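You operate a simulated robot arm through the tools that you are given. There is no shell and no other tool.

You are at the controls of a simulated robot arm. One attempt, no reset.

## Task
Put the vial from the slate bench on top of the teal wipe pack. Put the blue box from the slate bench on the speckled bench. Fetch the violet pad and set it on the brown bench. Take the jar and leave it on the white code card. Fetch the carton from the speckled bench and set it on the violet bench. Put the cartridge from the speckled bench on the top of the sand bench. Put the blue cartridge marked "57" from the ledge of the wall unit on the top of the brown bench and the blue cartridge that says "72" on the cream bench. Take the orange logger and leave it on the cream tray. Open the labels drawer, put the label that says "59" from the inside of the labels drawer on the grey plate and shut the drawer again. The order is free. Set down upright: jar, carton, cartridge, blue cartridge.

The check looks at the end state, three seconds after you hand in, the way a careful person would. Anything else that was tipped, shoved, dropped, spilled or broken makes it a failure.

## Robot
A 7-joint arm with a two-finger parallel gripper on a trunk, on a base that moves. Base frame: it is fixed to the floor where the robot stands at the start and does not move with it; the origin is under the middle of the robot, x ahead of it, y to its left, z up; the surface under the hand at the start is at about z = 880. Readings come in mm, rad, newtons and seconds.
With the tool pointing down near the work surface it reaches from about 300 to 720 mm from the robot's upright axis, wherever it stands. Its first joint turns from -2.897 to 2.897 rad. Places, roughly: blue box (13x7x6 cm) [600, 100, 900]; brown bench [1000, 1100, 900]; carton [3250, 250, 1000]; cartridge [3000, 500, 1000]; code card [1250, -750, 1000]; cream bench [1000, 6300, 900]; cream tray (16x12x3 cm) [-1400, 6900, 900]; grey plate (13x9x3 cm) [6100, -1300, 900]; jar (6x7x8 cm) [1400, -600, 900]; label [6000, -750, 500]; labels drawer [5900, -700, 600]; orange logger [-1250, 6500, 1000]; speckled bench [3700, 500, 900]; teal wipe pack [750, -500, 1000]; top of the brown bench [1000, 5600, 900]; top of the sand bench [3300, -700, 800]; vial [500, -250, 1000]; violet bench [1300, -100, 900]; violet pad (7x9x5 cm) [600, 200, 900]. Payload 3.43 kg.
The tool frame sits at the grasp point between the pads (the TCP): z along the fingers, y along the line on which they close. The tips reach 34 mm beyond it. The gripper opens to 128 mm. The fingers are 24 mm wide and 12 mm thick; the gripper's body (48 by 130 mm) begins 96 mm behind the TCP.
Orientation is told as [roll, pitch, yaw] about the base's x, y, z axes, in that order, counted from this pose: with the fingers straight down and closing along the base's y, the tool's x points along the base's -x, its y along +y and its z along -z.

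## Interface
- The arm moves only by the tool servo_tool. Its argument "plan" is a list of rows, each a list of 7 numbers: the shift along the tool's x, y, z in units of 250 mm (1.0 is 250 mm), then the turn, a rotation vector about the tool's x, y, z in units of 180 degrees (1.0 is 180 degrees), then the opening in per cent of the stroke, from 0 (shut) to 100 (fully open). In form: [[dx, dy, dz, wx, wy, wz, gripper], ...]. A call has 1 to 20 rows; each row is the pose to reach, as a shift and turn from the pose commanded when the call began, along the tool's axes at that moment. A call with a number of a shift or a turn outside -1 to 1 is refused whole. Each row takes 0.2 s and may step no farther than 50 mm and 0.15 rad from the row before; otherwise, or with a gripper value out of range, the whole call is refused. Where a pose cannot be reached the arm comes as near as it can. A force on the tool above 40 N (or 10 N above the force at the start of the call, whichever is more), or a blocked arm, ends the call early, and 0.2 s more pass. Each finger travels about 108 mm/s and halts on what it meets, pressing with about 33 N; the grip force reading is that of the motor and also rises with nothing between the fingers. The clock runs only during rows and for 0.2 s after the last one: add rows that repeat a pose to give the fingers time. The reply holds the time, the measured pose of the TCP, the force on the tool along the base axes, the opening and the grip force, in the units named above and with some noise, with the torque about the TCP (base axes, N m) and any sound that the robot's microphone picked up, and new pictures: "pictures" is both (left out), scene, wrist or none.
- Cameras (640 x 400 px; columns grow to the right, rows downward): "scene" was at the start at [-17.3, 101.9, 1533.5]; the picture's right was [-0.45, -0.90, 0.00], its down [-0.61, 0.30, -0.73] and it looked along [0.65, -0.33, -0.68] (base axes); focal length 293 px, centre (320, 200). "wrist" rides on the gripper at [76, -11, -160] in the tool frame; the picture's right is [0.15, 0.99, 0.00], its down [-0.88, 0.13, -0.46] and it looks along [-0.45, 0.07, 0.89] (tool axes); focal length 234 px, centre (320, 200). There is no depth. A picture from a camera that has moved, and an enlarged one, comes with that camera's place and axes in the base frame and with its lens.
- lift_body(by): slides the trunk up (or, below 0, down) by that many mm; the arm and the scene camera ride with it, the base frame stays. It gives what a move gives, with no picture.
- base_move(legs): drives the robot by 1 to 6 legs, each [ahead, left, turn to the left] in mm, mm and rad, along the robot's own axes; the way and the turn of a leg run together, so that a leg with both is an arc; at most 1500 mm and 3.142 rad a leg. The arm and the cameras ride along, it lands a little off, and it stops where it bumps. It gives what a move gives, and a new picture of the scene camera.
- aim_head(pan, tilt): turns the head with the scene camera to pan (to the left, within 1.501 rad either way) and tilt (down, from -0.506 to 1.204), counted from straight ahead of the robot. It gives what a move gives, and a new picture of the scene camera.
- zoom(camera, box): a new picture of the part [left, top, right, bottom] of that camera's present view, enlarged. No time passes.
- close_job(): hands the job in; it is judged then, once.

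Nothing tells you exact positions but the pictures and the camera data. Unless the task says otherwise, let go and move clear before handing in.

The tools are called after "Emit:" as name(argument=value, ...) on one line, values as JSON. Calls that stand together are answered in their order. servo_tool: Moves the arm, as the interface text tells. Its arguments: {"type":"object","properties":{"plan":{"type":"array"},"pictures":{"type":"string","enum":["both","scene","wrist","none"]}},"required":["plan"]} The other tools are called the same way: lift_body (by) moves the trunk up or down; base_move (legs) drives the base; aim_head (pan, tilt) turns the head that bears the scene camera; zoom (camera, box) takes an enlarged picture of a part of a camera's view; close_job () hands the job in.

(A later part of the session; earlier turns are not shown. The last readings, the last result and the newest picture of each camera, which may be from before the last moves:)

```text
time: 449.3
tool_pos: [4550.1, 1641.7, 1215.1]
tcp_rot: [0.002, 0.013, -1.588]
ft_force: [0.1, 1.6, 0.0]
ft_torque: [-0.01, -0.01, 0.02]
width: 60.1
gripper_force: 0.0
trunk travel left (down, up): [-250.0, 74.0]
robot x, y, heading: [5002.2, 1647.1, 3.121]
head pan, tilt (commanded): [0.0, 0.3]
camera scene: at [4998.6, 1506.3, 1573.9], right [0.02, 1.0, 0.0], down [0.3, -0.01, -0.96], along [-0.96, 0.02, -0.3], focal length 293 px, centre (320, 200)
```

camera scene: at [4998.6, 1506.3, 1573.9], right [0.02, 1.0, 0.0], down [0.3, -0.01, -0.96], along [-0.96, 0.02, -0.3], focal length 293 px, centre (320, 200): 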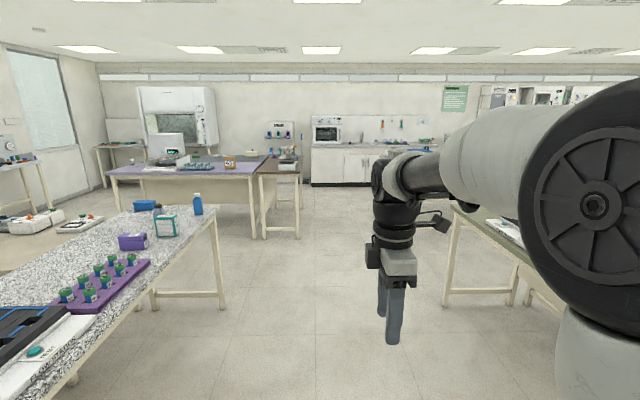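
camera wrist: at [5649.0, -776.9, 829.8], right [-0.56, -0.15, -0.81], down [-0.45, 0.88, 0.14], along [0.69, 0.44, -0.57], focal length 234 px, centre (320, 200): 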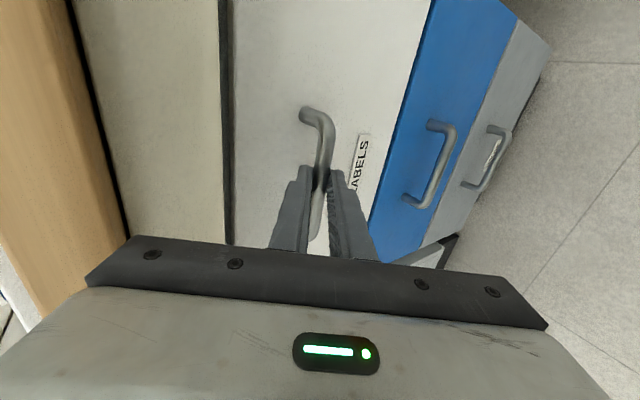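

Emit:
base_move(legs=[[1400, 0, 0], [1400, 0, 0]])

Emit:
aim_head(pan=-0.4, tilt=0.3)

```text
time: 463.0
tool_pos: [1721.2, 1658.2, 1215.3]
tcp_rot: [0.001, 0.013, -1.553]
ft_force: [0.5, -0.1, -0.5]
ft_torque: [0.02, 0.0, -0.01]
width: 60.2
gripper_force: 0.0
trunk travel left (down, up): [-250.0, 74.0]
robot x, y, heading: [2177.0, 1680.5, -3.131]
head pan, tilt (commanded): [0.0, 0.3]
camera scene: at [2174.4, 1536.2, 1573.9], right [-0.01, 1.0, 0.0], down [0.3, 0.0, -0.96], along [-0.96, -0.01, -0.3], focal length 293 px, centre (320, 200)
```

scene: 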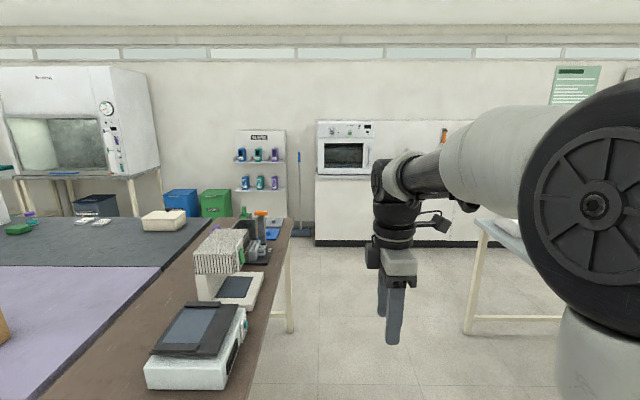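

```text
time: 463.9
tool_pos: [1722.0, 1657.7, 1215.6]
tcp_rot: [0.002, 0.012, -1.556]
ft_force: [0.0, -0.1, 1.0]
ft_torque: [0.02, -0.01, 0.01]
width: 60.1
gripper_force: 0.1
trunk travel left (down, up): [-250.0, 74.0]
robot x, y, heading: [2178.4, 1676.0, -3.131]
head pan, tilt (commanded): [-0.4, 0.3]
camera scene: at [2181.3, 1572.6, 1573.9], right [0.38, 0.93, 0.0], down [0.27, -0.11, -0.96], along [-0.88, 0.36, -0.3], focal length 293 px, centre (320, 200)
```

scene: 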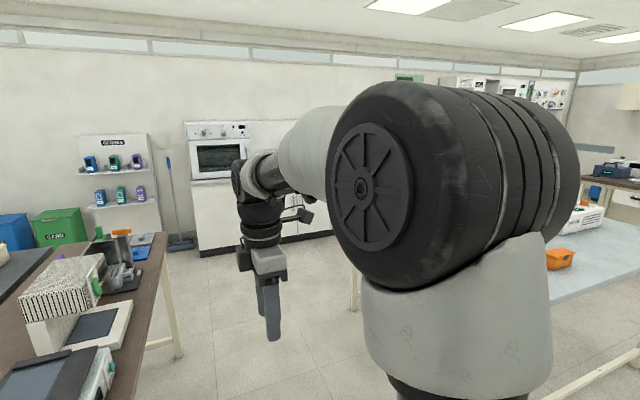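

Emit:
base_move(legs=[[0, -220, 0], [1350, 0, 0], [1300, 0, 0]])

Emit:
aim_head(pan=0.0, tilt=0.3)

```text
time: 479.2
tool_pos: [-919.7, 1889.1, 1215.7]
tcp_rot: [0.011, 0.014, -1.585]
ft_force: [14.9, 2.5, 4.2]
ft_torque: [-0.36, 2.48, 0.27]
width: 60.1
gripper_force: 0.1
trunk travel left (down, up): [-250.0, 74.0]
robot x, y, heading: [-472.7, 1889.1, 3.125]
head pan, tilt (commanded): [-0.4, 0.3]
stopped in leg 3: the robot was blocked; the commanded pose is now the measured one
camera scene: at [-466.3, 1788.9, 1573.9], right [0.41, 0.91, 0.0], down [0.27, -0.12, -0.96], along [-0.87, 0.39, -0.29], focal length 293 px, centre (320, 200)
```

scene: 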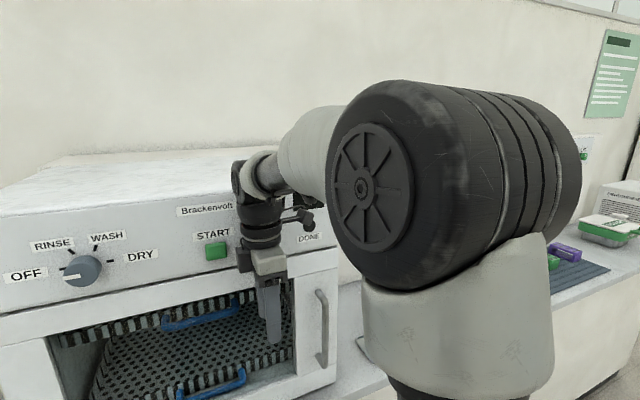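

```text
time: 480.1
tool_pos: [-919.7, 1888.2, 1214.8]
tcp_rot: [0.008, 0.014, -1.585]
ft_force: [19.1, 2.2, 5.8]
ft_torque: [-0.39, 3.16, 0.36]
width: 60.2
gripper_force: 0.0
trunk travel left (down, up): [-250.0, 74.0]
robot x, y, heading: [-466.8, 1891.2, 3.12]
head pan, tilt (commanded): [0.0, 0.3]
camera scene: at [-474.0, 1752.8, 1573.9], right [0.02, 1.0, 0.0], down [0.29, -0.01, -0.96], along [-0.96, 0.02, -0.29], focal length 293 px, centre (320, 200)
```

scene: 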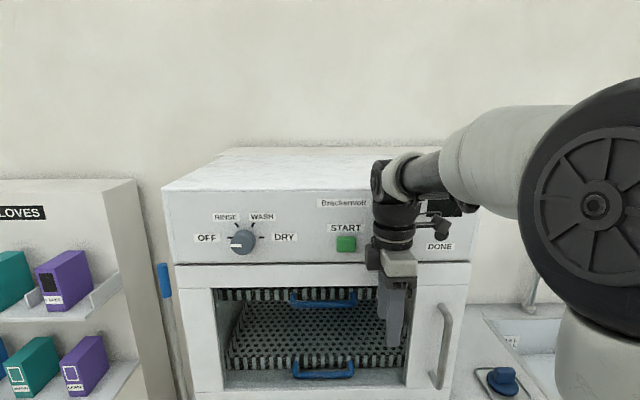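

The gripper bumped the washer's front; nothing appears moved. I back off right away and check.

Emit:
base_move(legs=[[-120, 0, 0]])

Emit:
zoom(camera="scene", box=[160, 130, 520, 400])

```text
time: 481.3
tool_pos: [-802.7, 1887.2, 1214.5]
tcp_rot: [0.013, 0.012, -1.586]
ft_force: [0.9, -0.7, -0.2]
ft_torque: [0.0, -0.01, -0.03]
width: 60.3
gripper_force: 0.1
trunk travel left (down, up): [-250.0, 74.0]
robot x, y, heading: [-348.2, 1891.3, 3.119]
head pan, tilt (commanded): [0.0, 0.3]
camera scene: at [-357.3, 1749.9, 1573.9], right [0.02, 1.0, 0.0], down [0.3, -0.01, -0.96], along [-0.96, 0.02, -0.3], focal length 293 px, centre (320, 200)
```

scene: 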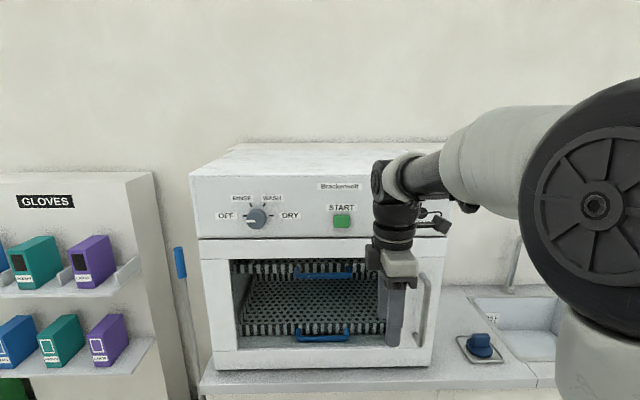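

```text
1.48 times, centred on (340, 265) of scene
camera zoom: at [-357.3, 1749.9, 1573.9], right [0.02, 1.0, 0.0], down [0.3, -0.01, -0.96], along [-0.96, 0.02, -0.3], focal length 434 px, centre (290, 104)
```

zoom: 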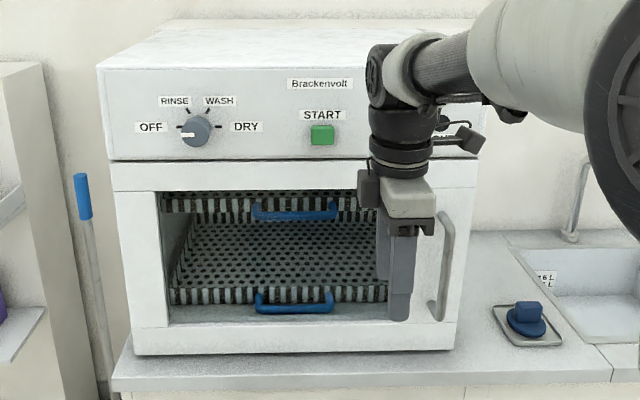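

The washer is intact. I turn to face +y along the aisle.

Emit:
base_move(legs=[[60, 0, 0], [0, 0, -1.54]])

```text
time: 486.1
tool_pos: [-424.0, 2345.8, 1214.3]
tcp_rot: [0.011, 0.014, -3.136]
ft_force: [-0.1, 0.9, -0.5]
ft_torque: [-0.03, 0.0, 0.01]
width: 60.1
gripper_force: 0.1
trunk travel left (down, up): [-250.0, 74.0]
robot x, y, heading: [-412.5, 1895.1, 1.572]
head pan, tilt (commanded): [0.0, 0.3]
camera scene: at [-550.8, 1894.2, 1573.9], right [1.0, 0.0, 0.0], down [0.0, -0.3, -0.96], along [0.0, 0.96, -0.3], focal length 293 px, centre (320, 200)
```

scene: 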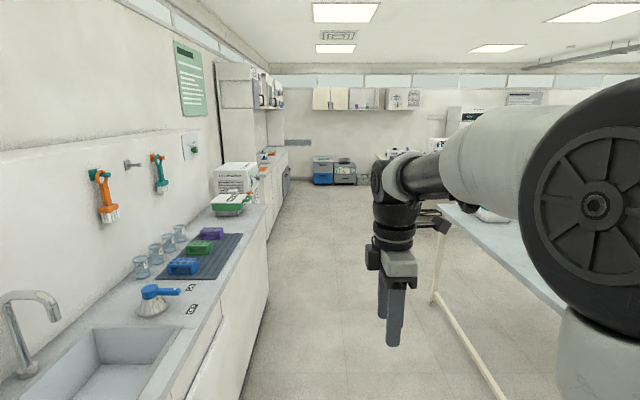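

Emit:
base_move(legs=[[0, -75, 0], [1300, 0, 0], [1200, 0, 0]])

```text
time: 499.5
tool_pos: [-410.9, 4880.2, 1212.8]
tcp_rot: [0.013, 0.013, -3.099]
ft_force: [-0.3, 0.3, 0.9]
ft_torque: [0.01, -0.04, -0.02]
width: 60.2
gripper_force: 0.1
trunk travel left (down, up): [-250.0, 74.0]
robot x, y, heading: [-378.9, 4429.2, 1.607]
head pan, tilt (commanded): [0.0, 0.3]
camera scene: at [-520.8, 4424.6, 1573.9], right [1.0, 0.04, 0.0], down [0.01, -0.3, -0.96], along [-0.03, 0.95, -0.3], focal length 293 px, centre (320, 200)
```

scene: 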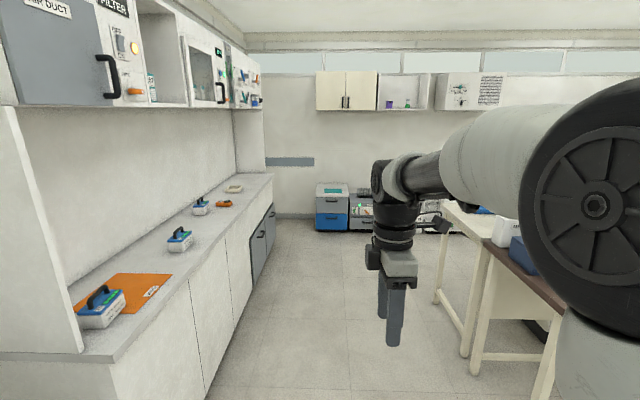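

I see the wall-unit counter with three blue-lidded handled cases, the orange logger and the cream tray. I zoom to read the labels.

Emit:
zoom(camera="scene", box=[60, 260, 180, 350])

Emit:
zoom(camera="scene", box=[150, 170, 260, 260])

Emit:
zoom(camera="scene", box=[0, 0, 270, 130])

Emit:
zoom(camera="scene", box=[300, 60, 520, 240])

```text
4.44 times, centred on (120, 305) of scene
camera zoom: at [-520.8, 4424.6, 1573.9], right [1.0, 0.04, 0.0], down [0.01, -0.3, -0.96], along [-0.03, 0.95, -0.3], focal length 1302 px, centre (1209, -267)
```

zoom: 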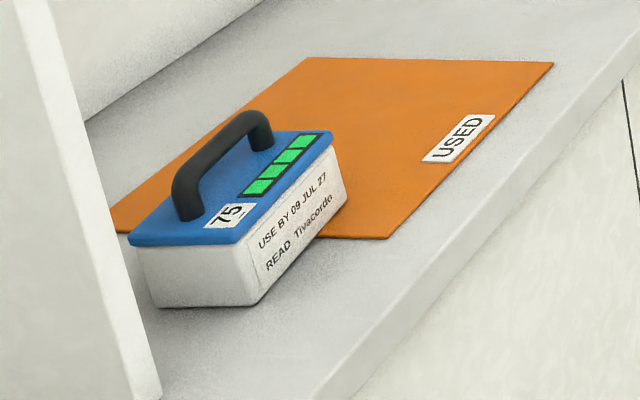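

```text
4.44 times, centred on (205, 215) of scene
camera zoom: at [-520.8, 4424.6, 1573.9], right [1.0, 0.04, 0.0], down [0.01, -0.3, -0.96], along [-0.03, 0.95, -0.3], focal length 1302 px, centre (831, 133)
```

zoom: 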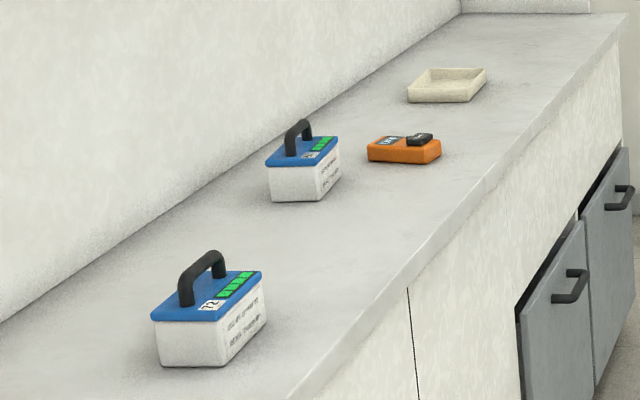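

```text
2.37 times, centred on (135, 65) of scene
camera zoom: at [-520.8, 4424.6, 1573.9], right [1.0, 0.04, 0.0], down [0.01, -0.3, -0.96], along [-0.03, 0.95, -0.3], focal length 694 px, centre (758, 520)
```

zoom: 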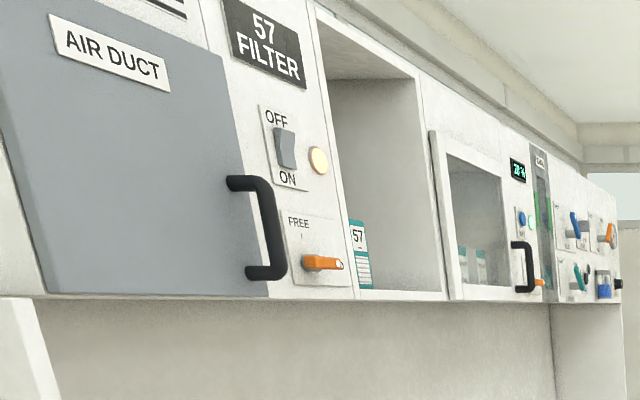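

```text
2.22 times, centred on (410, 150) of scene
camera zoom: at [-520.8, 4424.6, 1573.9], right [1.0, 0.04, 0.0], down [0.01, -0.3, -0.96], along [-0.03, 0.95, -0.3], focal length 651 px, centre (120, 311)
```

zoom: 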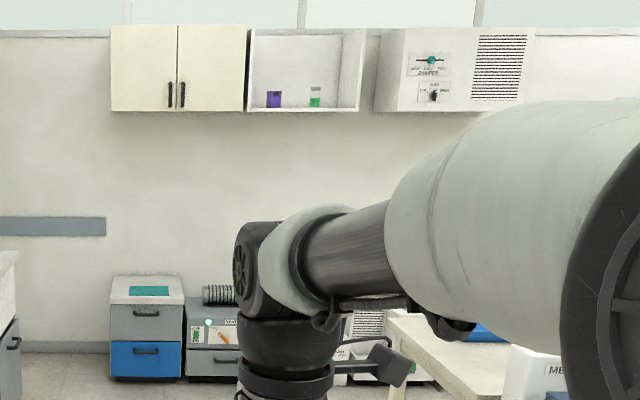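

The cases are "75" (on a USED mat), "72", and a third to be read. They're the blue cartridges. I drive further and look at both sides.

Emit:
base_move(legs=[[0, 0, -0.037], [1000, 0, 0]])

Emit:
aim_head(pan=0.8, tilt=0.5)

Emit:
zoom(camera="scene", box=[300, 120, 480, 240])

```text
time: 505.1
tool_pos: [-390.5, 5881.2, 1214.7]
tcp_rot: [0.012, 0.014, -3.136]
ft_force: [0.9, 1.5, -0.9]
ft_torque: [-0.02, -0.02, 0.01]
width: 60.3
gripper_force: 0.1
trunk travel left (down, up): [-250.0, 74.0]
robot x, y, heading: [-376.3, 5429.7, 1.566]
head pan, tilt (commanded): [0.0, 0.3]
camera scene: at [-519.3, 5430.5, 1573.9], right [1.0, 0.0, 0.0], down [0.0, -0.3, -0.96], along [0.0, 0.96, -0.3], focal length 293 px, centre (320, 200)
```

scene: 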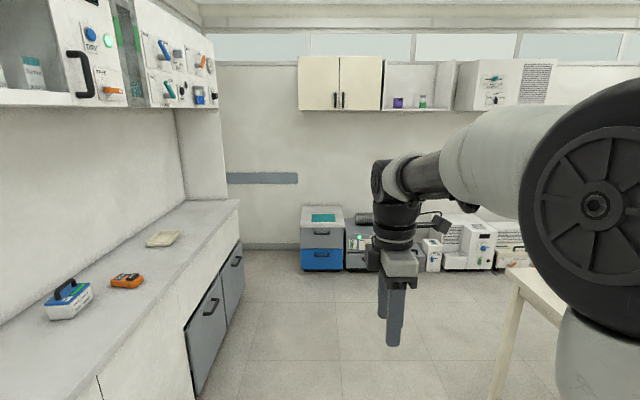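

```text
time: 506.2
tool_pos: [-391.6, 5880.6, 1213.7]
tcp_rot: [0.011, 0.014, -3.137]
ft_force: [-0.3, 0.3, 0.3]
ft_torque: [-0.01, 0.01, -0.02]
width: 60.3
gripper_force: 0.1
trunk travel left (down, up): [-250.0, 74.0]
robot x, y, heading: [-379.9, 5425.7, 1.572]
head pan, tilt (commanded): [0.799, 0.499]
camera scene: at [-584.5, 5400.6, 1555.5], right [0.7, 0.72, 0.0], down [0.34, -0.33, -0.88], along [-0.63, 0.61, -0.48], focal length 293 px, centre (320, 200)
```

scene: 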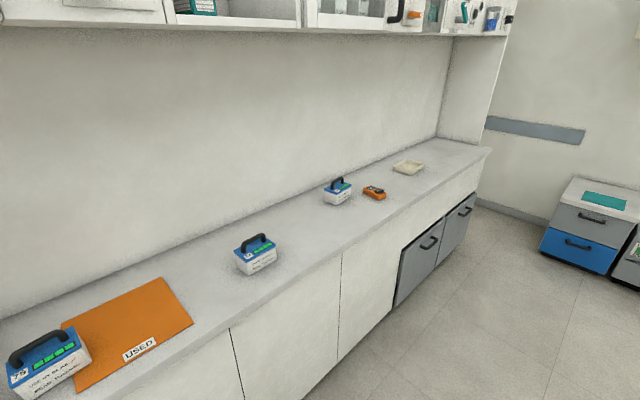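

```text
3.33 times, centred on (390, 180) of scene
camera zoom: at [-584.5, 5400.6, 1555.5], right [0.7, 0.72, 0.0], down [0.34, -0.33, -0.88], along [-0.63, 0.61, -0.48], focal length 976 px, centre (87, 267)
```

zoom: 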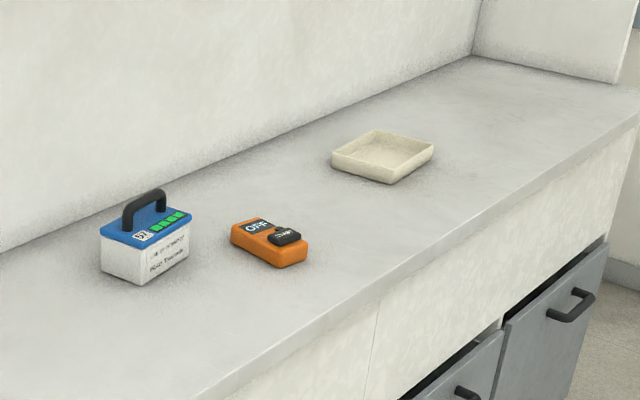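

The third is "57". I go to the counter section with the logger and tray first, turning to face it.

Emit:
base_move(legs=[[1190, 0, 0], [0, 0, 1.56]])

Emit:
aim_head(pan=0.0, tilt=0.6)

```text
time: 516.2
tool_pos: [-826.5, 6603.4, 1214.7]
tcp_rot: [0.012, 0.014, -1.568]
ft_force: [-0.4, 0.6, -0.6]
ft_torque: [0.01, 0.02, -0.04]
width: 60.1
gripper_force: 0.0
trunk travel left (down, up): [-250.0, 74.0]
robot x, y, heading: [-373.2, 6615.8, 3.139]
head pan, tilt (commanded): [0.799, 0.499]
camera scene: at [-349.1, 6409.0, 1555.5], right [-0.71, 0.7, 0.0], down [0.34, 0.34, -0.88], along [-0.61, -0.63, -0.48], focal length 293 px, centre (320, 200)
```

scene: 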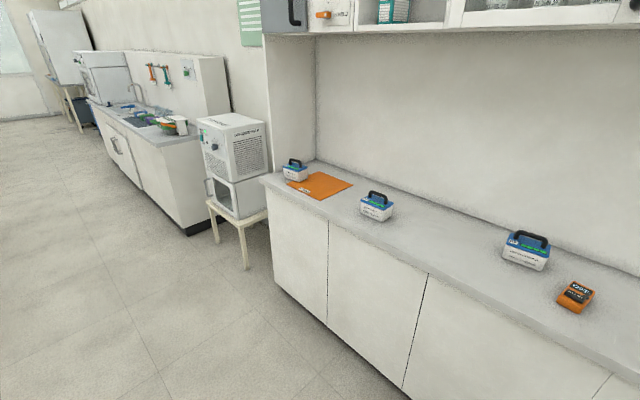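

```text
time: 517.3
tool_pos: [-827.6, 6602.9, 1214.5]
tcp_rot: [0.013, 0.013, -1.569]
ft_force: [0.6, -0.3, 0.1]
ft_torque: [0.01, -0.02, -0.01]
width: 60.3
gripper_force: 0.0
trunk travel left (down, up): [-250.0, 74.0]
robot x, y, heading: [-374.1, 6614.8, 3.134]
head pan, tilt (commanded): [0.0, 0.6]
camera scene: at [-373.7, 6474.3, 1546.4], right [0.0, 1.0, 0.0], down [0.56, 0.0, -0.83], along [-0.83, 0.0, -0.56], focal length 293 px, centre (320, 200)
```

scene: 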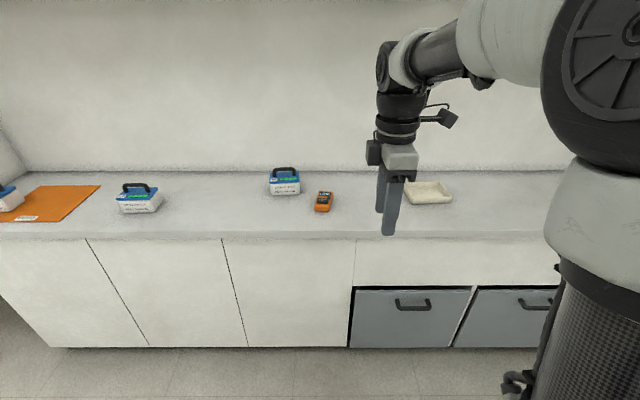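

Emit:
zoom(camera="scene", box=[240, 150, 480, 250])

Emit:
zoom(camera="scene", box=[90, 150, 210, 240])

```text
2.67 times, centred on (360, 200) of scene
camera zoom: at [-373.7, 6474.3, 1546.4], right [0.0, 1.0, 0.0], down [0.56, 0.0, -0.83], along [-0.83, 0.0, -0.56], focal length 781 px, centre (213, 200)
```

zoom: 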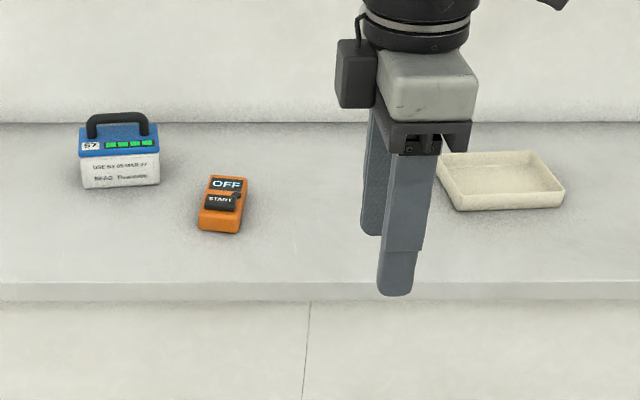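

```text
4.44 times, centred on (150, 195) of scene
camera zoom: at [-373.7, 6474.3, 1546.4], right [0.0, 1.0, 0.0], down [0.56, 0.0, -0.83], along [-0.83, 0.0, -0.56], focal length 1302 px, centre (1076, 222)
```

zoom: 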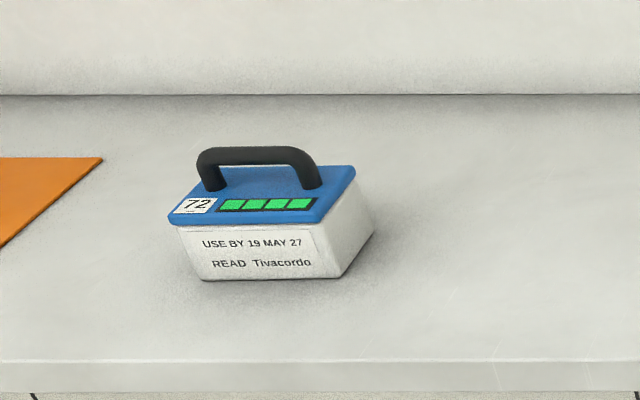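

Positions: logger (-1320,6485), tray (-1394,6919), cartridge 57 (-1385,6335), counter z≈887. I lower the hand and approach the counter.

Emit:
servo_tool(plan=[[0, 0, 0.15, 0, 0, 0, 60], [0, 0, 0.3, 0, 0, 0, 70], [0, 0, 0.45, 0, 0, 0, 75], [0, 0, 0.45, 0, 0, 0, 75]], pictures="none")

Emit:
base_move(legs=[[375, -40, 0]])

Emit:
aim_head(pan=0.0, tilt=0.8)

Emit:
zoom(camera="wrist", box=[0, 0, 640, 400])

```text
time: 518.3
tool_pos: [-823.0, 6602.3, 1101.9]
tcp_rot: [0.011, 0.014, -1.569]
ft_force: [-0.6, -0.3, 0.1]
ft_torque: [0.01, 0.0, -0.01]
width: 96.1
gripper_force: 0.1
trunk travel left (down, up): [-250.0, 74.0]
robot x, y, heading: [-374.0, 6613.3, 3.136]
head pan, tilt (commanded): [0.0, 0.6]
```

```text
time: 520.7
tool_pos: [-1192.4, 6640.0, 1101.3]
tcp_rot: [0.012, 0.013, -1.563]
ft_force: [0.3, 0.5, 0.1]
ft_torque: [-0.02, 0.01, -0.04]
width: 96.1
gripper_force: 0.2
trunk travel left (down, up): [-250.0, 74.0]
robot x, y, heading: [-741.9, 6656.3, -3.139]
head pan, tilt (commanded): [0.0, 0.6]
camera scene: at [-741.8, 6515.8, 1546.4], right [0.0, 1.0, 0.0], down [0.57, 0.0, -0.82], along [-0.82, 0.0, -0.57], focal length 293 px, centre (320, 200)
```

scene: 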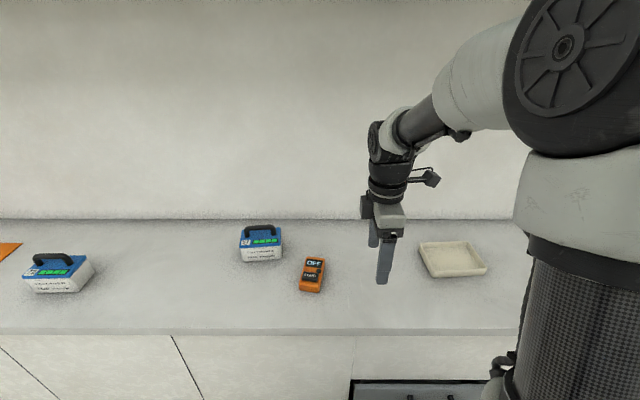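

```text
time: 521.4
tool_pos: [-1192.1, 6640.3, 1101.5]
tcp_rot: [0.012, 0.015, -1.562]
ft_force: [-0.9, 0.5, -0.1]
ft_torque: [0.02, 0.01, -0.01]
width: 96.1
gripper_force: 0.0
trunk travel left (down, up): [-250.0, 74.0]
robot x, y, heading: [-740.0, 6653.9, -3.143]
head pan, tilt (commanded): [0.0, 0.799]
camera scene: at [-734.0, 6515.8, 1529.6], right [0.0, 1.0, 0.0], down [0.72, 0.0, -0.7], along [-0.7, 0.0, -0.72], focal length 293 px, centre (320, 200)
```

scene: 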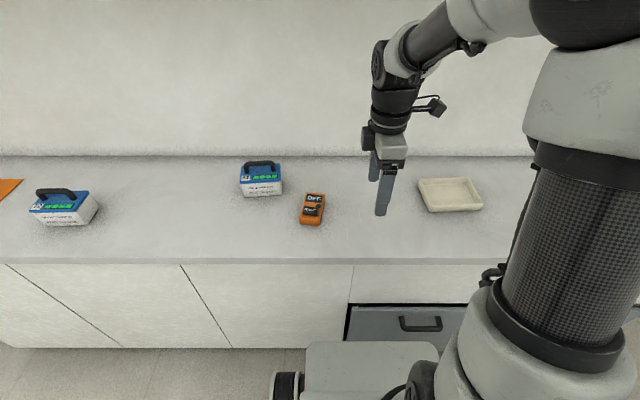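

```text
1.00 times, centred on (320, 200) of wrist (not enlarged: the box is as wide or as high as the picture)
camera zoom: at [-1205.7, 6714.2, 1261.5], right [0.99, 0.15, 0.01], down [0.13, -0.89, 0.45], along [0.08, -0.44, -0.9], focal length 234 px, centre (320, 200)
```

zoom: 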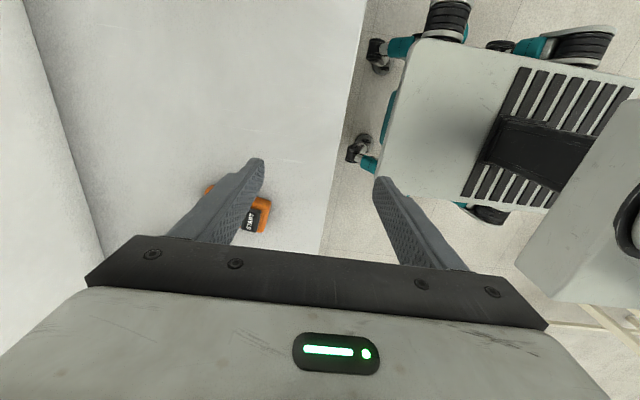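

Emit:
zoom(camera="scene", box=[220, 140, 360, 240])

Emit:
zoom(camera="scene", box=[390, 150, 510, 230])

```text
4.00 times, centred on (290, 190) of scene
camera zoom: at [-734.0, 6515.8, 1529.6], right [0.0, 1.0, 0.0], down [0.72, 0.0, -0.7], along [-0.7, 0.0, -0.72], focal length 1172 px, centre (440, 240)
```

zoom: 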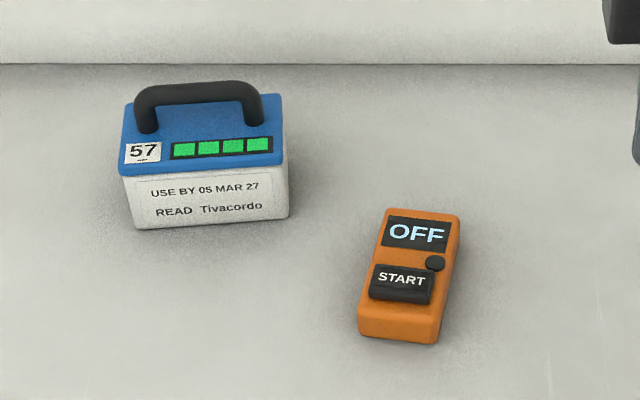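

```text
5.00 times, centred on (450, 190) of scene
camera zoom: at [-734.0, 6515.8, 1529.6], right [0.0, 1.0, 0.0], down [0.72, 0.0, -0.7], along [-0.7, 0.0, -0.72], focal length 1465 px, centre (-330, 250)
```

zoom: 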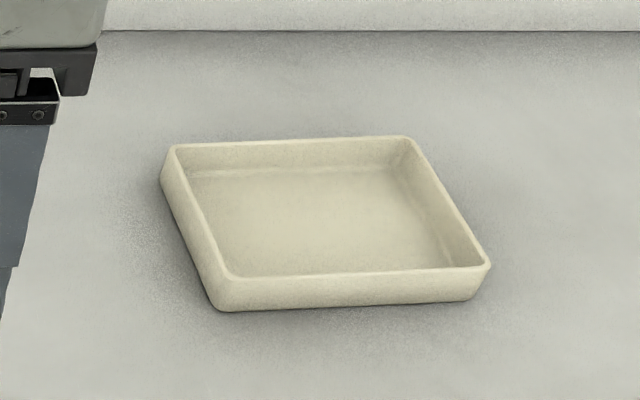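

The logger (54×100 mm) is centred near (-1310,6495), long axis about -11° off x; the tray rim centre is near (-1368,6907). I first level the tool, then rotate and move above the logger.

Emit:
servo_tool(plan=[[0, 0, 0, 0.0038, -0.0045, 0, 75], [0, 0, 0, 0.0038, -0.0045, 0, 75]], pictures="none")

Emit:
servo_tool(plan=[[-0.05, -0.04, 0, 0, 0, 0.045, 75], [-0.1, -0.08, 0, 0, 0, 0.09, 75], [-0.15, -0.12, 0, 0, 0, 0.135, 75], [-0.2, -0.16, 0, 0, 0, 0.18, 75], [-0.25, -0.2, 0, 0, 0, 0.225, 75], [-0.3, -0.24, 0, 0, 0, 0.27, 75], [-0.35, -0.28, 0, 0, 0, 0.315, 75], [-0.4, -0.32, 0, 0, 0, 0.36, 75], [-0.45, -0.36, 0.05, 0, 0, 0.405, 75], [-0.5, -0.4, 0.1, 0, 0, 0.45, 75], [-0.54, -0.44, 0.15, 0, 0, 0.495, 75], [-0.576, -0.477, 0.2, 0, 0, 0.54, 75], [-0.576, -0.477, 0.2, 0, 0, 0.5624, 75], [-0.576, -0.477, 0.2, 0, 0, 0.5624, 75]], pictures="both")

Emit:
zoom(camera="wrist", box=[220, 80, 420, 220])

```text
time: 522.0
tool_pos: [-1191.7, 6639.7, 1101.2]
tcp_rot: [0.001, 0.001, -1.563]
ft_force: [-0.1, -0.2, -0.5]
ft_torque: [0.02, -0.01, 0.01]
width: 95.8
gripper_force: 0.1
trunk travel left (down, up): [-250.0, 74.0]
robot x, y, heading: [-744.8, 6658.7, -3.143]
head pan, tilt (commanded): [0.0, 0.799]
```

```text
time: 525.0
tool_pos: [-1311.7, 6495.2, 1050.7]
tcp_rot: [0.0, -0.001, 2.954]
ft_force: [-0.8, -0.3, 0.6]
ft_torque: [0.02, -0.02, -0.01]
width: 96.0
gripper_force: 0.0
trunk travel left (down, up): [-250.0, 74.0]
robot x, y, heading: [-740.7, 6657.8, -3.142]
head pan, tilt (commanded): [0.0, 0.799]
camera scene: at [-733.9, 6515.8, 1529.5], right [0.0, 1.0, 0.0], down [0.72, 0.0, -0.7], along [-0.7, 0.0, -0.72], focal length 293 px, centre (320, 200)
camera wrist: at [-1234.3, 6491.7, 1210.7], right [-0.04, -1.0, 0.0], down [-0.89, 0.04, 0.46], along [-0.46, 0.02, -0.89], focal length 234 px, centre (320, 200)
```

scene: 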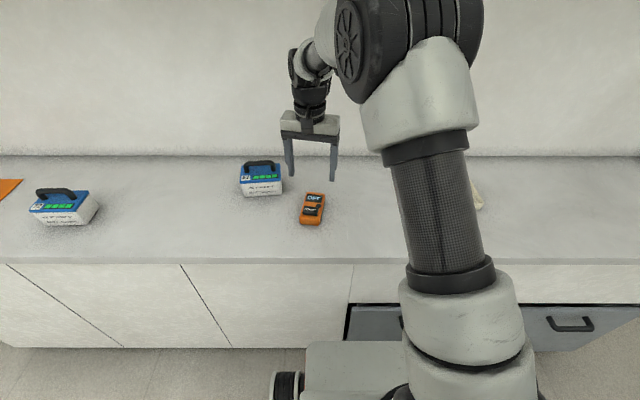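
wrist: 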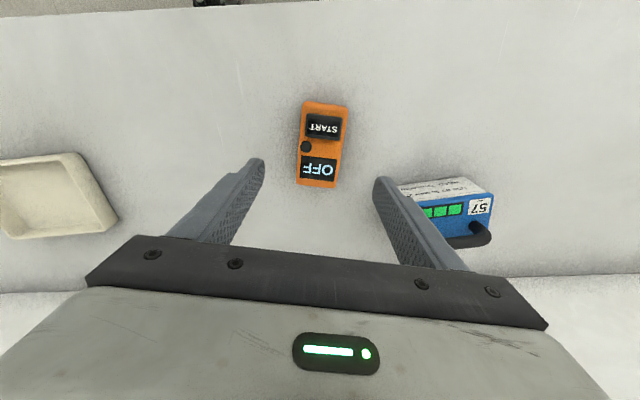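

```text
2.86 times, centred on (320, 150) of wrist
camera zoom: at [-1234.3, 6491.7, 1210.7], right [-0.04, -1.0, 0.0], down [-0.89, 0.04, 0.46], along [-0.46, 0.02, -0.89], focal length 669 px, centre (320, 343)
```

zoom: 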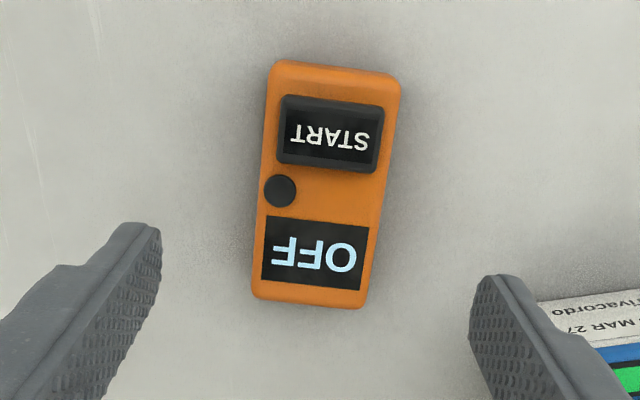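

Logger centre (-1310,6494), yaw corrected slightly. I descend and grip its sides.

Emit:
servo_tool(plan=[[0, 0, 0.12, 0, 0, -0.0095, 70], [0, 0, 0.26, 0, 0, -0.0095, 65], [0, 0, 0.38, 0, 0, -0.0095, 65], [0, 0, 0.465, 0, 0, -0.0095, 65], [0, 0, 0.465, 0, 0, -0.0095, 65]], pictures="both")

Emit:
zoom(camera="scene", box=[230, 110, 390, 240])

```text
time: 526.2
tool_pos: [-1311.2, 6493.9, 934.4]
tcp_rot: [0.0, 0.0, 2.982]
ft_force: [-0.2, -0.1, 0.3]
ft_torque: [-0.01, 0.0, -0.01]
width: 83.5
gripper_force: 0.0
trunk travel left (down, up): [-250.0, 74.0]
robot x, y, heading: [-743.1, 6655.4, -3.143]
head pan, tilt (commanded): [0.0, 0.799]
camera scene: at [-734.0, 6515.8, 1529.5], right [0.0, 1.0, 0.0], down [0.72, 0.0, -0.7], along [-0.7, 0.0, -0.72], focal length 293 px, centre (320, 200)
camera wrist: at [-1233.7, 6494.3, 1092.5], right [-0.01, -1.0, 0.0], down [-0.89, 0.01, 0.46], along [-0.46, 0.0, -0.89], focal length 234 px, centre (320, 200)
```

scene: 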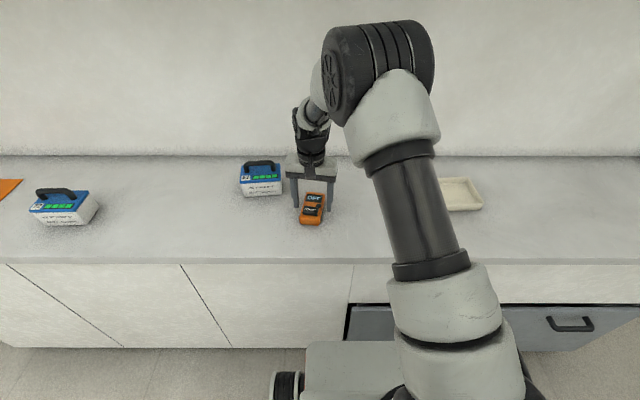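
wrist: 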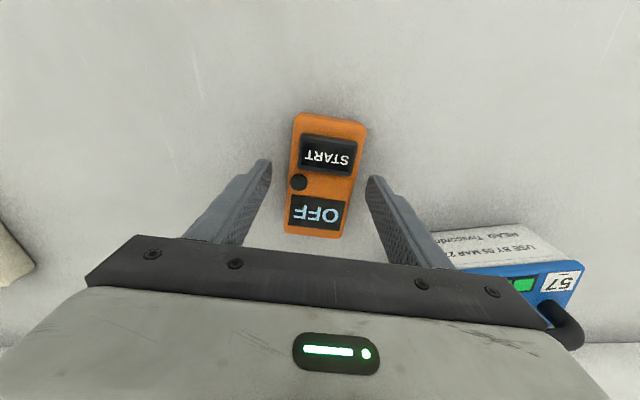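

```text
3.08 times, centred on (310, 175) of scene
camera zoom: at [-734.0, 6515.8, 1529.5], right [0.0, 1.0, 0.0], down [0.72, 0.0, -0.7], along [-0.7, 0.0, -0.72], focal length 901 px, centre (351, 277)
```

zoom: 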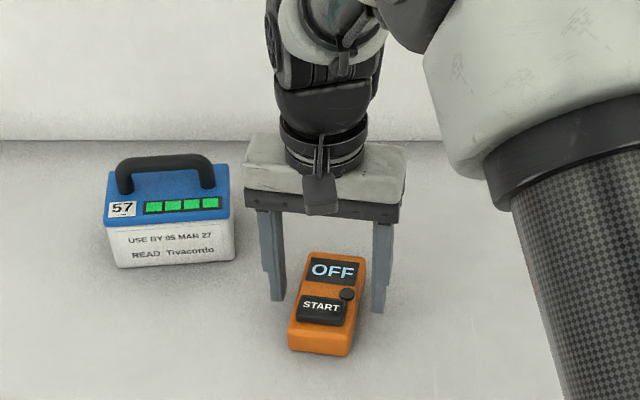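

Emit:
servo_tool(plan=[[0, 0, 0, 0, 0, 0, 45], [0, 0, 0, 0, 0, 0, 20], [0, 0, 0, 0, 0, 0, 0], [0, 0, 0, 0, 0, 0, 0]], pictures="none")

Emit:
servo_tool(plan=[[0, 0, -0.1, 0, 0, 0, 0], [0, 0, -0.25, 0, 0, 0, 0], [0, 0, -0.4, 0, 0, 0, 0], [0, 0, -0.5, 0, 0, 0, 0], [0, 0, -0.5, 0, 0, 0, 0]], pictures="wrist")

```text
time: 527.2
tool_pos: [-1310.2, 6494.5, 934.5]
tcp_rot: [0.0, 0.002, 2.984]
ft_force: [-0.7, -0.2, 0.7]
ft_torque: [0.0, 0.11, 0.05]
width: 57.3
gripper_force: 32.1
trunk travel left (down, up): [-250.0, 74.0]
robot x, y, heading: [-739.3, 6660.8, -3.138]
head pan, tilt (commanded): [0.0, 0.799]
```

```text
time: 528.4
tool_pos: [-1308.5, 6493.5, 1059.6]
tcp_rot: [0.0, 0.001, 2.984]
ft_force: [0.2, -0.3, -1.3]
ft_torque: [0.02, -0.01, -0.01]
width: 57.2
gripper_force: 33.5
trunk travel left (down, up): [-250.0, 74.0]
robot x, y, heading: [-739.5, 6656.0, -3.147]
head pan, tilt (commanded): [0.0, 0.799]
camera wrist: at [-1231.9, 6493.2, 1218.7], right [-0.01, -1.0, 0.0], down [-0.89, 0.01, 0.46], along [-0.46, 0.0, -0.89], focal length 234 px, centre (320, 200)
```

wrist: 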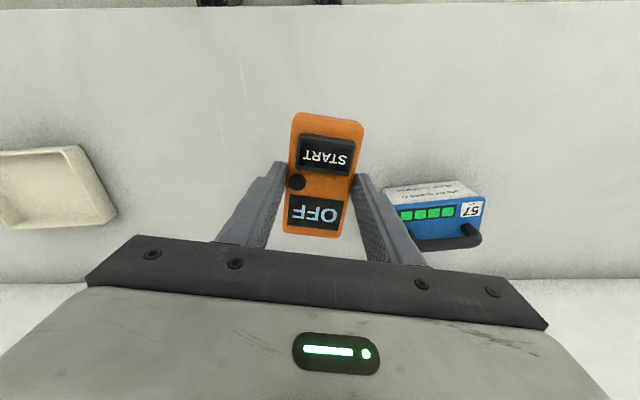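

Logger held. I rotate it 77° so its long side fits the tray, moving toward it.

Emit:
servo_tool(plan=[[-0.025, -0.08, 0, 0, 0, 0.043, 0], [-0.05, -0.16, 0, 0, 0, 0.086, 0], [-0.075, -0.24, 0, 0, 0, 0.129, 0], [-0.1, -0.32, 0, 0, 0, 0.171, 0], [-0.125, -0.4, 0, 0, 0, 0.214, 0], [-0.15, -0.48, 0, 0, 0, 0.257, 0], [-0.175, -0.56, 0, 0, 0, 0.3, 0], [-0.2, -0.64, 0, 0, 0, 0.343, 0], [-0.225, -0.72, 0, 0, 0, 0.386, 0], [-0.247, -0.791, 0, 0, 0, 0.4278, 0], [-0.247, -0.791, 0, 0, 0, 0.4278, 0]], pictures="wrist")

```text
time: 530.8
tool_pos: [-1340.0, 6699.4, 1059.6]
tcp_rot: [0.001, 0.001, 1.638]
ft_force: [0.3, 0.7, -1.9]
ft_torque: [0.0, 0.0, 0.06]
width: 57.3
gripper_force: 33.8
trunk travel left (down, up): [-250.0, 74.0]
robot x, y, heading: [-743.0, 6659.0, -3.136]
head pan, tilt (commanded): [0.0, 0.799]
camera wrist: at [-1323.6, 6625.5, 1218.5], right [-0.98, -0.21, 0.0], down [-0.19, 0.87, 0.46], along [-0.1, 0.44, -0.89], focal length 234 px, centre (320, 200)
```

wrist: 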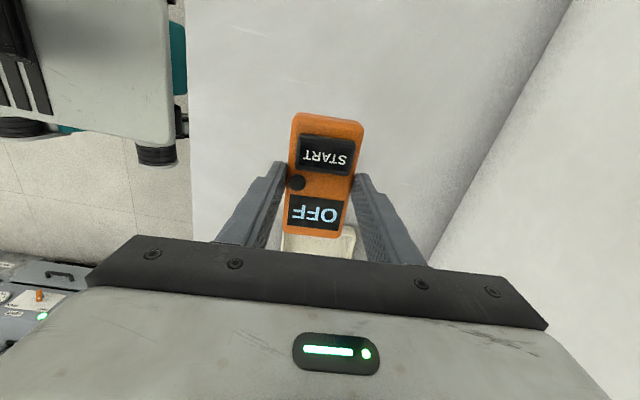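

Emit:
servo_tool(plan=[[-0.15, 0.016, 0, 0, 0, 0, 0], [-0.3, 0.032, 0, 0, 0, 0, 0], [-0.45, 0.048, 0, 0, 0, 0, 0], [-0.606, 0.064, 0, 0, 0, 0, 0], [-0.606, 0.064, 0, 0, 0, 0, 0]], pictures="both")

Emit:
zoom(camera="wrist", box=[220, 80, 420, 250])

Emit:
zoom(camera="scene", box=[380, 100, 540, 240])

```text
time: 532.0
tool_pos: [-1367.0, 6849.7, 1059.1]
tcp_rot: [0.001, 0.002, 1.64]
ft_force: [0.3, 0.2, -1.6]
ft_torque: [-0.06, -0.02, 0.0]
width: 57.4
gripper_force: 32.9
trunk travel left (down, up): [-250.0, 74.0]
robot x, y, heading: [-741.8, 6654.5, -3.14]
head pan, tilt (commanded): [0.0, 0.799]
camera scene: at [-734.2, 6516.0, 1529.5], right [0.0, 1.0, 0.0], down [0.72, 0.0, -0.7], along [-0.7, 0.0, -0.72], focal length 293 px, centre (320, 200)
camera wrist: at [-1350.4, 6775.6, 1218.6], right [-0.98, -0.21, 0.0], down [-0.19, 0.87, 0.45], along [-0.1, 0.44, -0.89], focal length 234 px, centre (320, 200)
```

scene: 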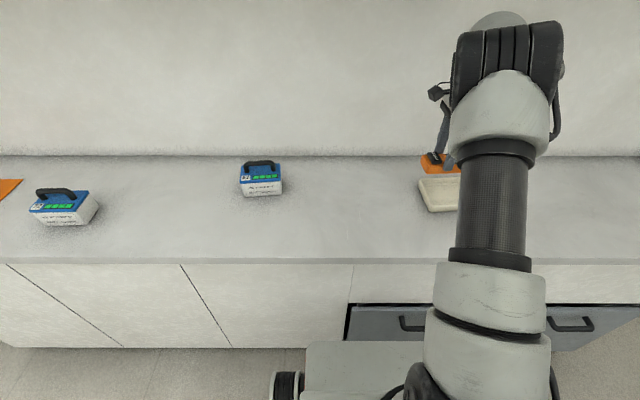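
wrist: 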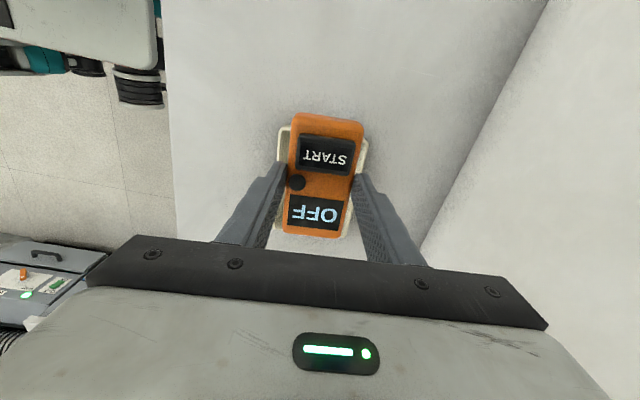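

```text
2.35 times, centred on (320, 165) of wrist
camera zoom: at [-1350.4, 6775.6, 1218.6], right [-0.98, -0.21, 0.0], down [-0.19, 0.87, 0.45], along [-0.1, 0.44, -0.89], focal length 551 px, centre (320, 282)
```

zoom: 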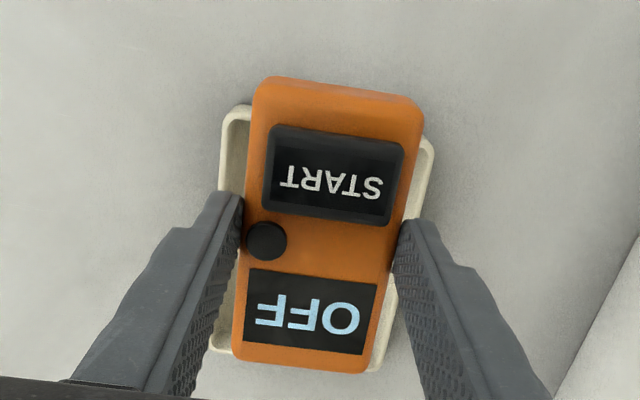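

```text
2.86 times, centred on (460, 170) of scene
camera zoom: at [-734.2, 6516.0, 1529.5], right [0.0, 1.0, 0.0], down [0.72, 0.0, -0.7], along [-0.7, 0.0, -0.72], focal length 837 px, centre (-80, 286)
```

zoom: 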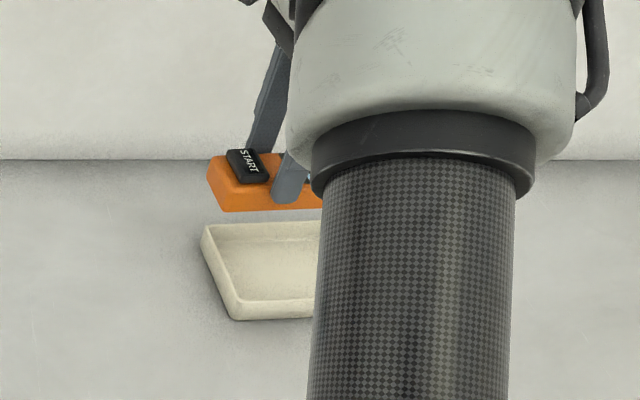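

Tray centre (-1373,6909), aligned with the logger. I move over it and lower to just above the rim.

Emit:
servo_tool(plan=[[-0.12, 0.004, 0, 0, 0, 0, 0], [-0.238, 0.008, 0, 0, 0, 0, 0], [-0.238, 0.008, 0.14, 0, 0, 0, 0], [-0.238, 0.008, 0.28, 0, 0, 0, 0], [-0.238, 0.008, 0.36, 0, 0, 0, 0], [-0.238, 0.008, 0.36, 0, 0, 0, 0]], pictures="both")

Emit:
zoom(camera="wrist", box=[200, 80, 440, 250])

Emit:
zoom(camera="scene", box=[380, 120, 520, 240])

```text
time: 533.4
tool_pos: [-1373.3, 6910.0, 969.5]
tcp_rot: [0.0, 0.001, 1.64]
ft_force: [0.2, -0.5, -0.7]
ft_torque: [0.0, 0.0, 0.0]
width: 57.5
gripper_force: 33.0
trunk travel left (down, up): [-250.0, 74.0]
robot x, y, heading: [-742.6, 6655.2, -3.141]
head pan, tilt (commanded): [0.0, 0.799]
camera scene: at [-734.1, 6515.9, 1529.5], right [0.0, 1.0, 0.0], down [0.72, 0.0, -0.7], along [-0.7, 0.0, -0.72], focal length 293 px, centre (320, 200)
camera wrist: at [-1356.3, 6835.4, 1129.2], right [-0.98, -0.21, 0.0], down [-0.19, 0.87, 0.46], along [-0.1, 0.44, -0.89], focal length 234 px, centre (320, 200)
```

scene: 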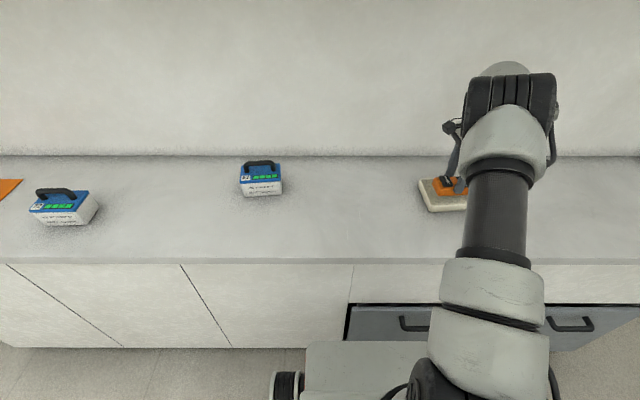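
wrist: 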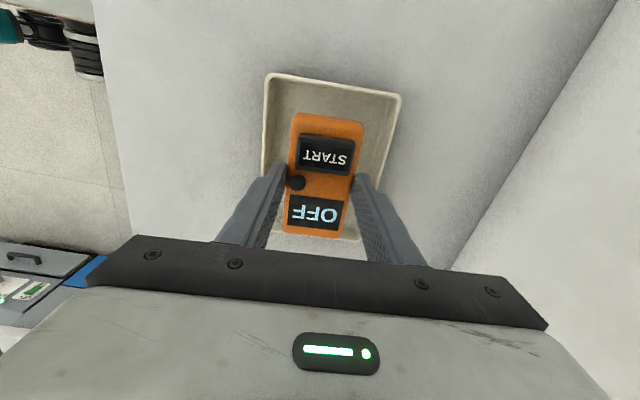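

```text
2.35 times, centred on (320, 165) of wrist
camera zoom: at [-1356.3, 6835.4, 1129.2], right [-0.98, -0.21, 0.0], down [-0.19, 0.87, 0.46], along [-0.1, 0.44, -0.89], focal length 551 px, centre (320, 282)
```

zoom: 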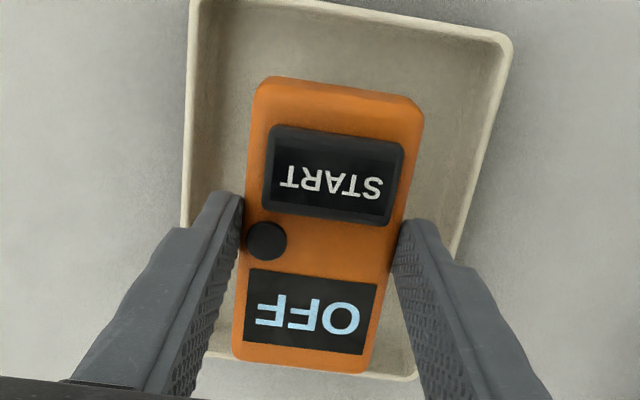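

```text
3.33 times, centred on (450, 180) of scene
camera zoom: at [-734.1, 6515.9, 1529.5], right [0.0, 1.0, 0.0], down [0.72, 0.0, -0.7], along [-0.7, 0.0, -0.72], focal length 976 px, centre (-113, 267)
```

zoom: 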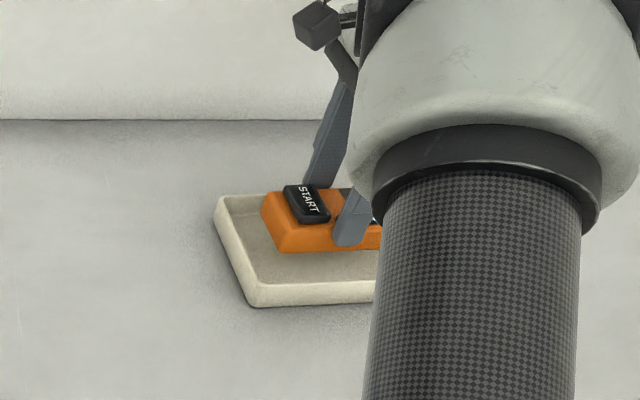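

Centred within the tray. I lower slowly to contact.

Emit:
servo_tool(plan=[[0, 0, 0.04, 0, 0, 0, 0], [0, 0, 0.08, 0, 0, 0, 0], [0, 0, 0.096, 0, 0, 0, 0], [0, 0, 0.104, 0, 0, 0, 0], [0, 0, 0.104, 0, 0, 0, 0]], pictures="none")

Emit:
servo_tool(plan=[[0, 0, 0.008, 0, 0, 0, 0], [0, 0, 0.016, 0, 0, 0, 0], [0, 0, 0.016, 0, 0, 0, 0]], pictures="none")

```text
time: 534.6
tool_pos: [-1373.3, 6909.5, 943.9]
tcp_rot: [-0.001, 0.001, 1.639]
ft_force: [-0.8, -0.3, -2.0]
ft_torque: [-0.01, -0.02, -0.01]
width: 57.3
gripper_force: 32.9
trunk travel left (down, up): [-250.0, 74.0]
robot x, y, heading: [-743.5, 6659.6, -3.137]
head pan, tilt (commanded): [0.0, 0.799]
```

```text
time: 535.4
tool_pos: [-1371.3, 6908.7, 939.8]
tcp_rot: [-0.001, 0.001, 1.64]
ft_force: [0.0, 0.3, -1.7]
ft_torque: [-0.02, 0.0, 0.0]
width: 57.5
gripper_force: 32.5
trunk travel left (down, up): [-250.0, 74.0]
robot x, y, heading: [-744.1, 6658.9, -3.142]
head pan, tilt (commanded): [0.0, 0.799]
```

Emit:
servo_tool(plan=[[0, 0, 0.008, 0, 0, 0, 0], [0, 0, 0.014, 0, 0, 0, 0], [0, 0, 0.014, 0, 0, 0, 0]], pictures="none")

```text
time: 536.2
tool_pos: [-1373.0, 6909.5, 938.2]
tcp_rot: [0.003, -0.001, 1.642]
ft_force: [3.4, -1.1, 11.3]
ft_torque: [-0.07, -0.34, 0.05]
width: 57.3
gripper_force: 33.2
trunk travel left (down, up): [-250.0, 74.0]
robot x, y, heading: [-745.4, 6655.9, -3.144]
head pan, tilt (commanded): [0.0, 0.799]
```

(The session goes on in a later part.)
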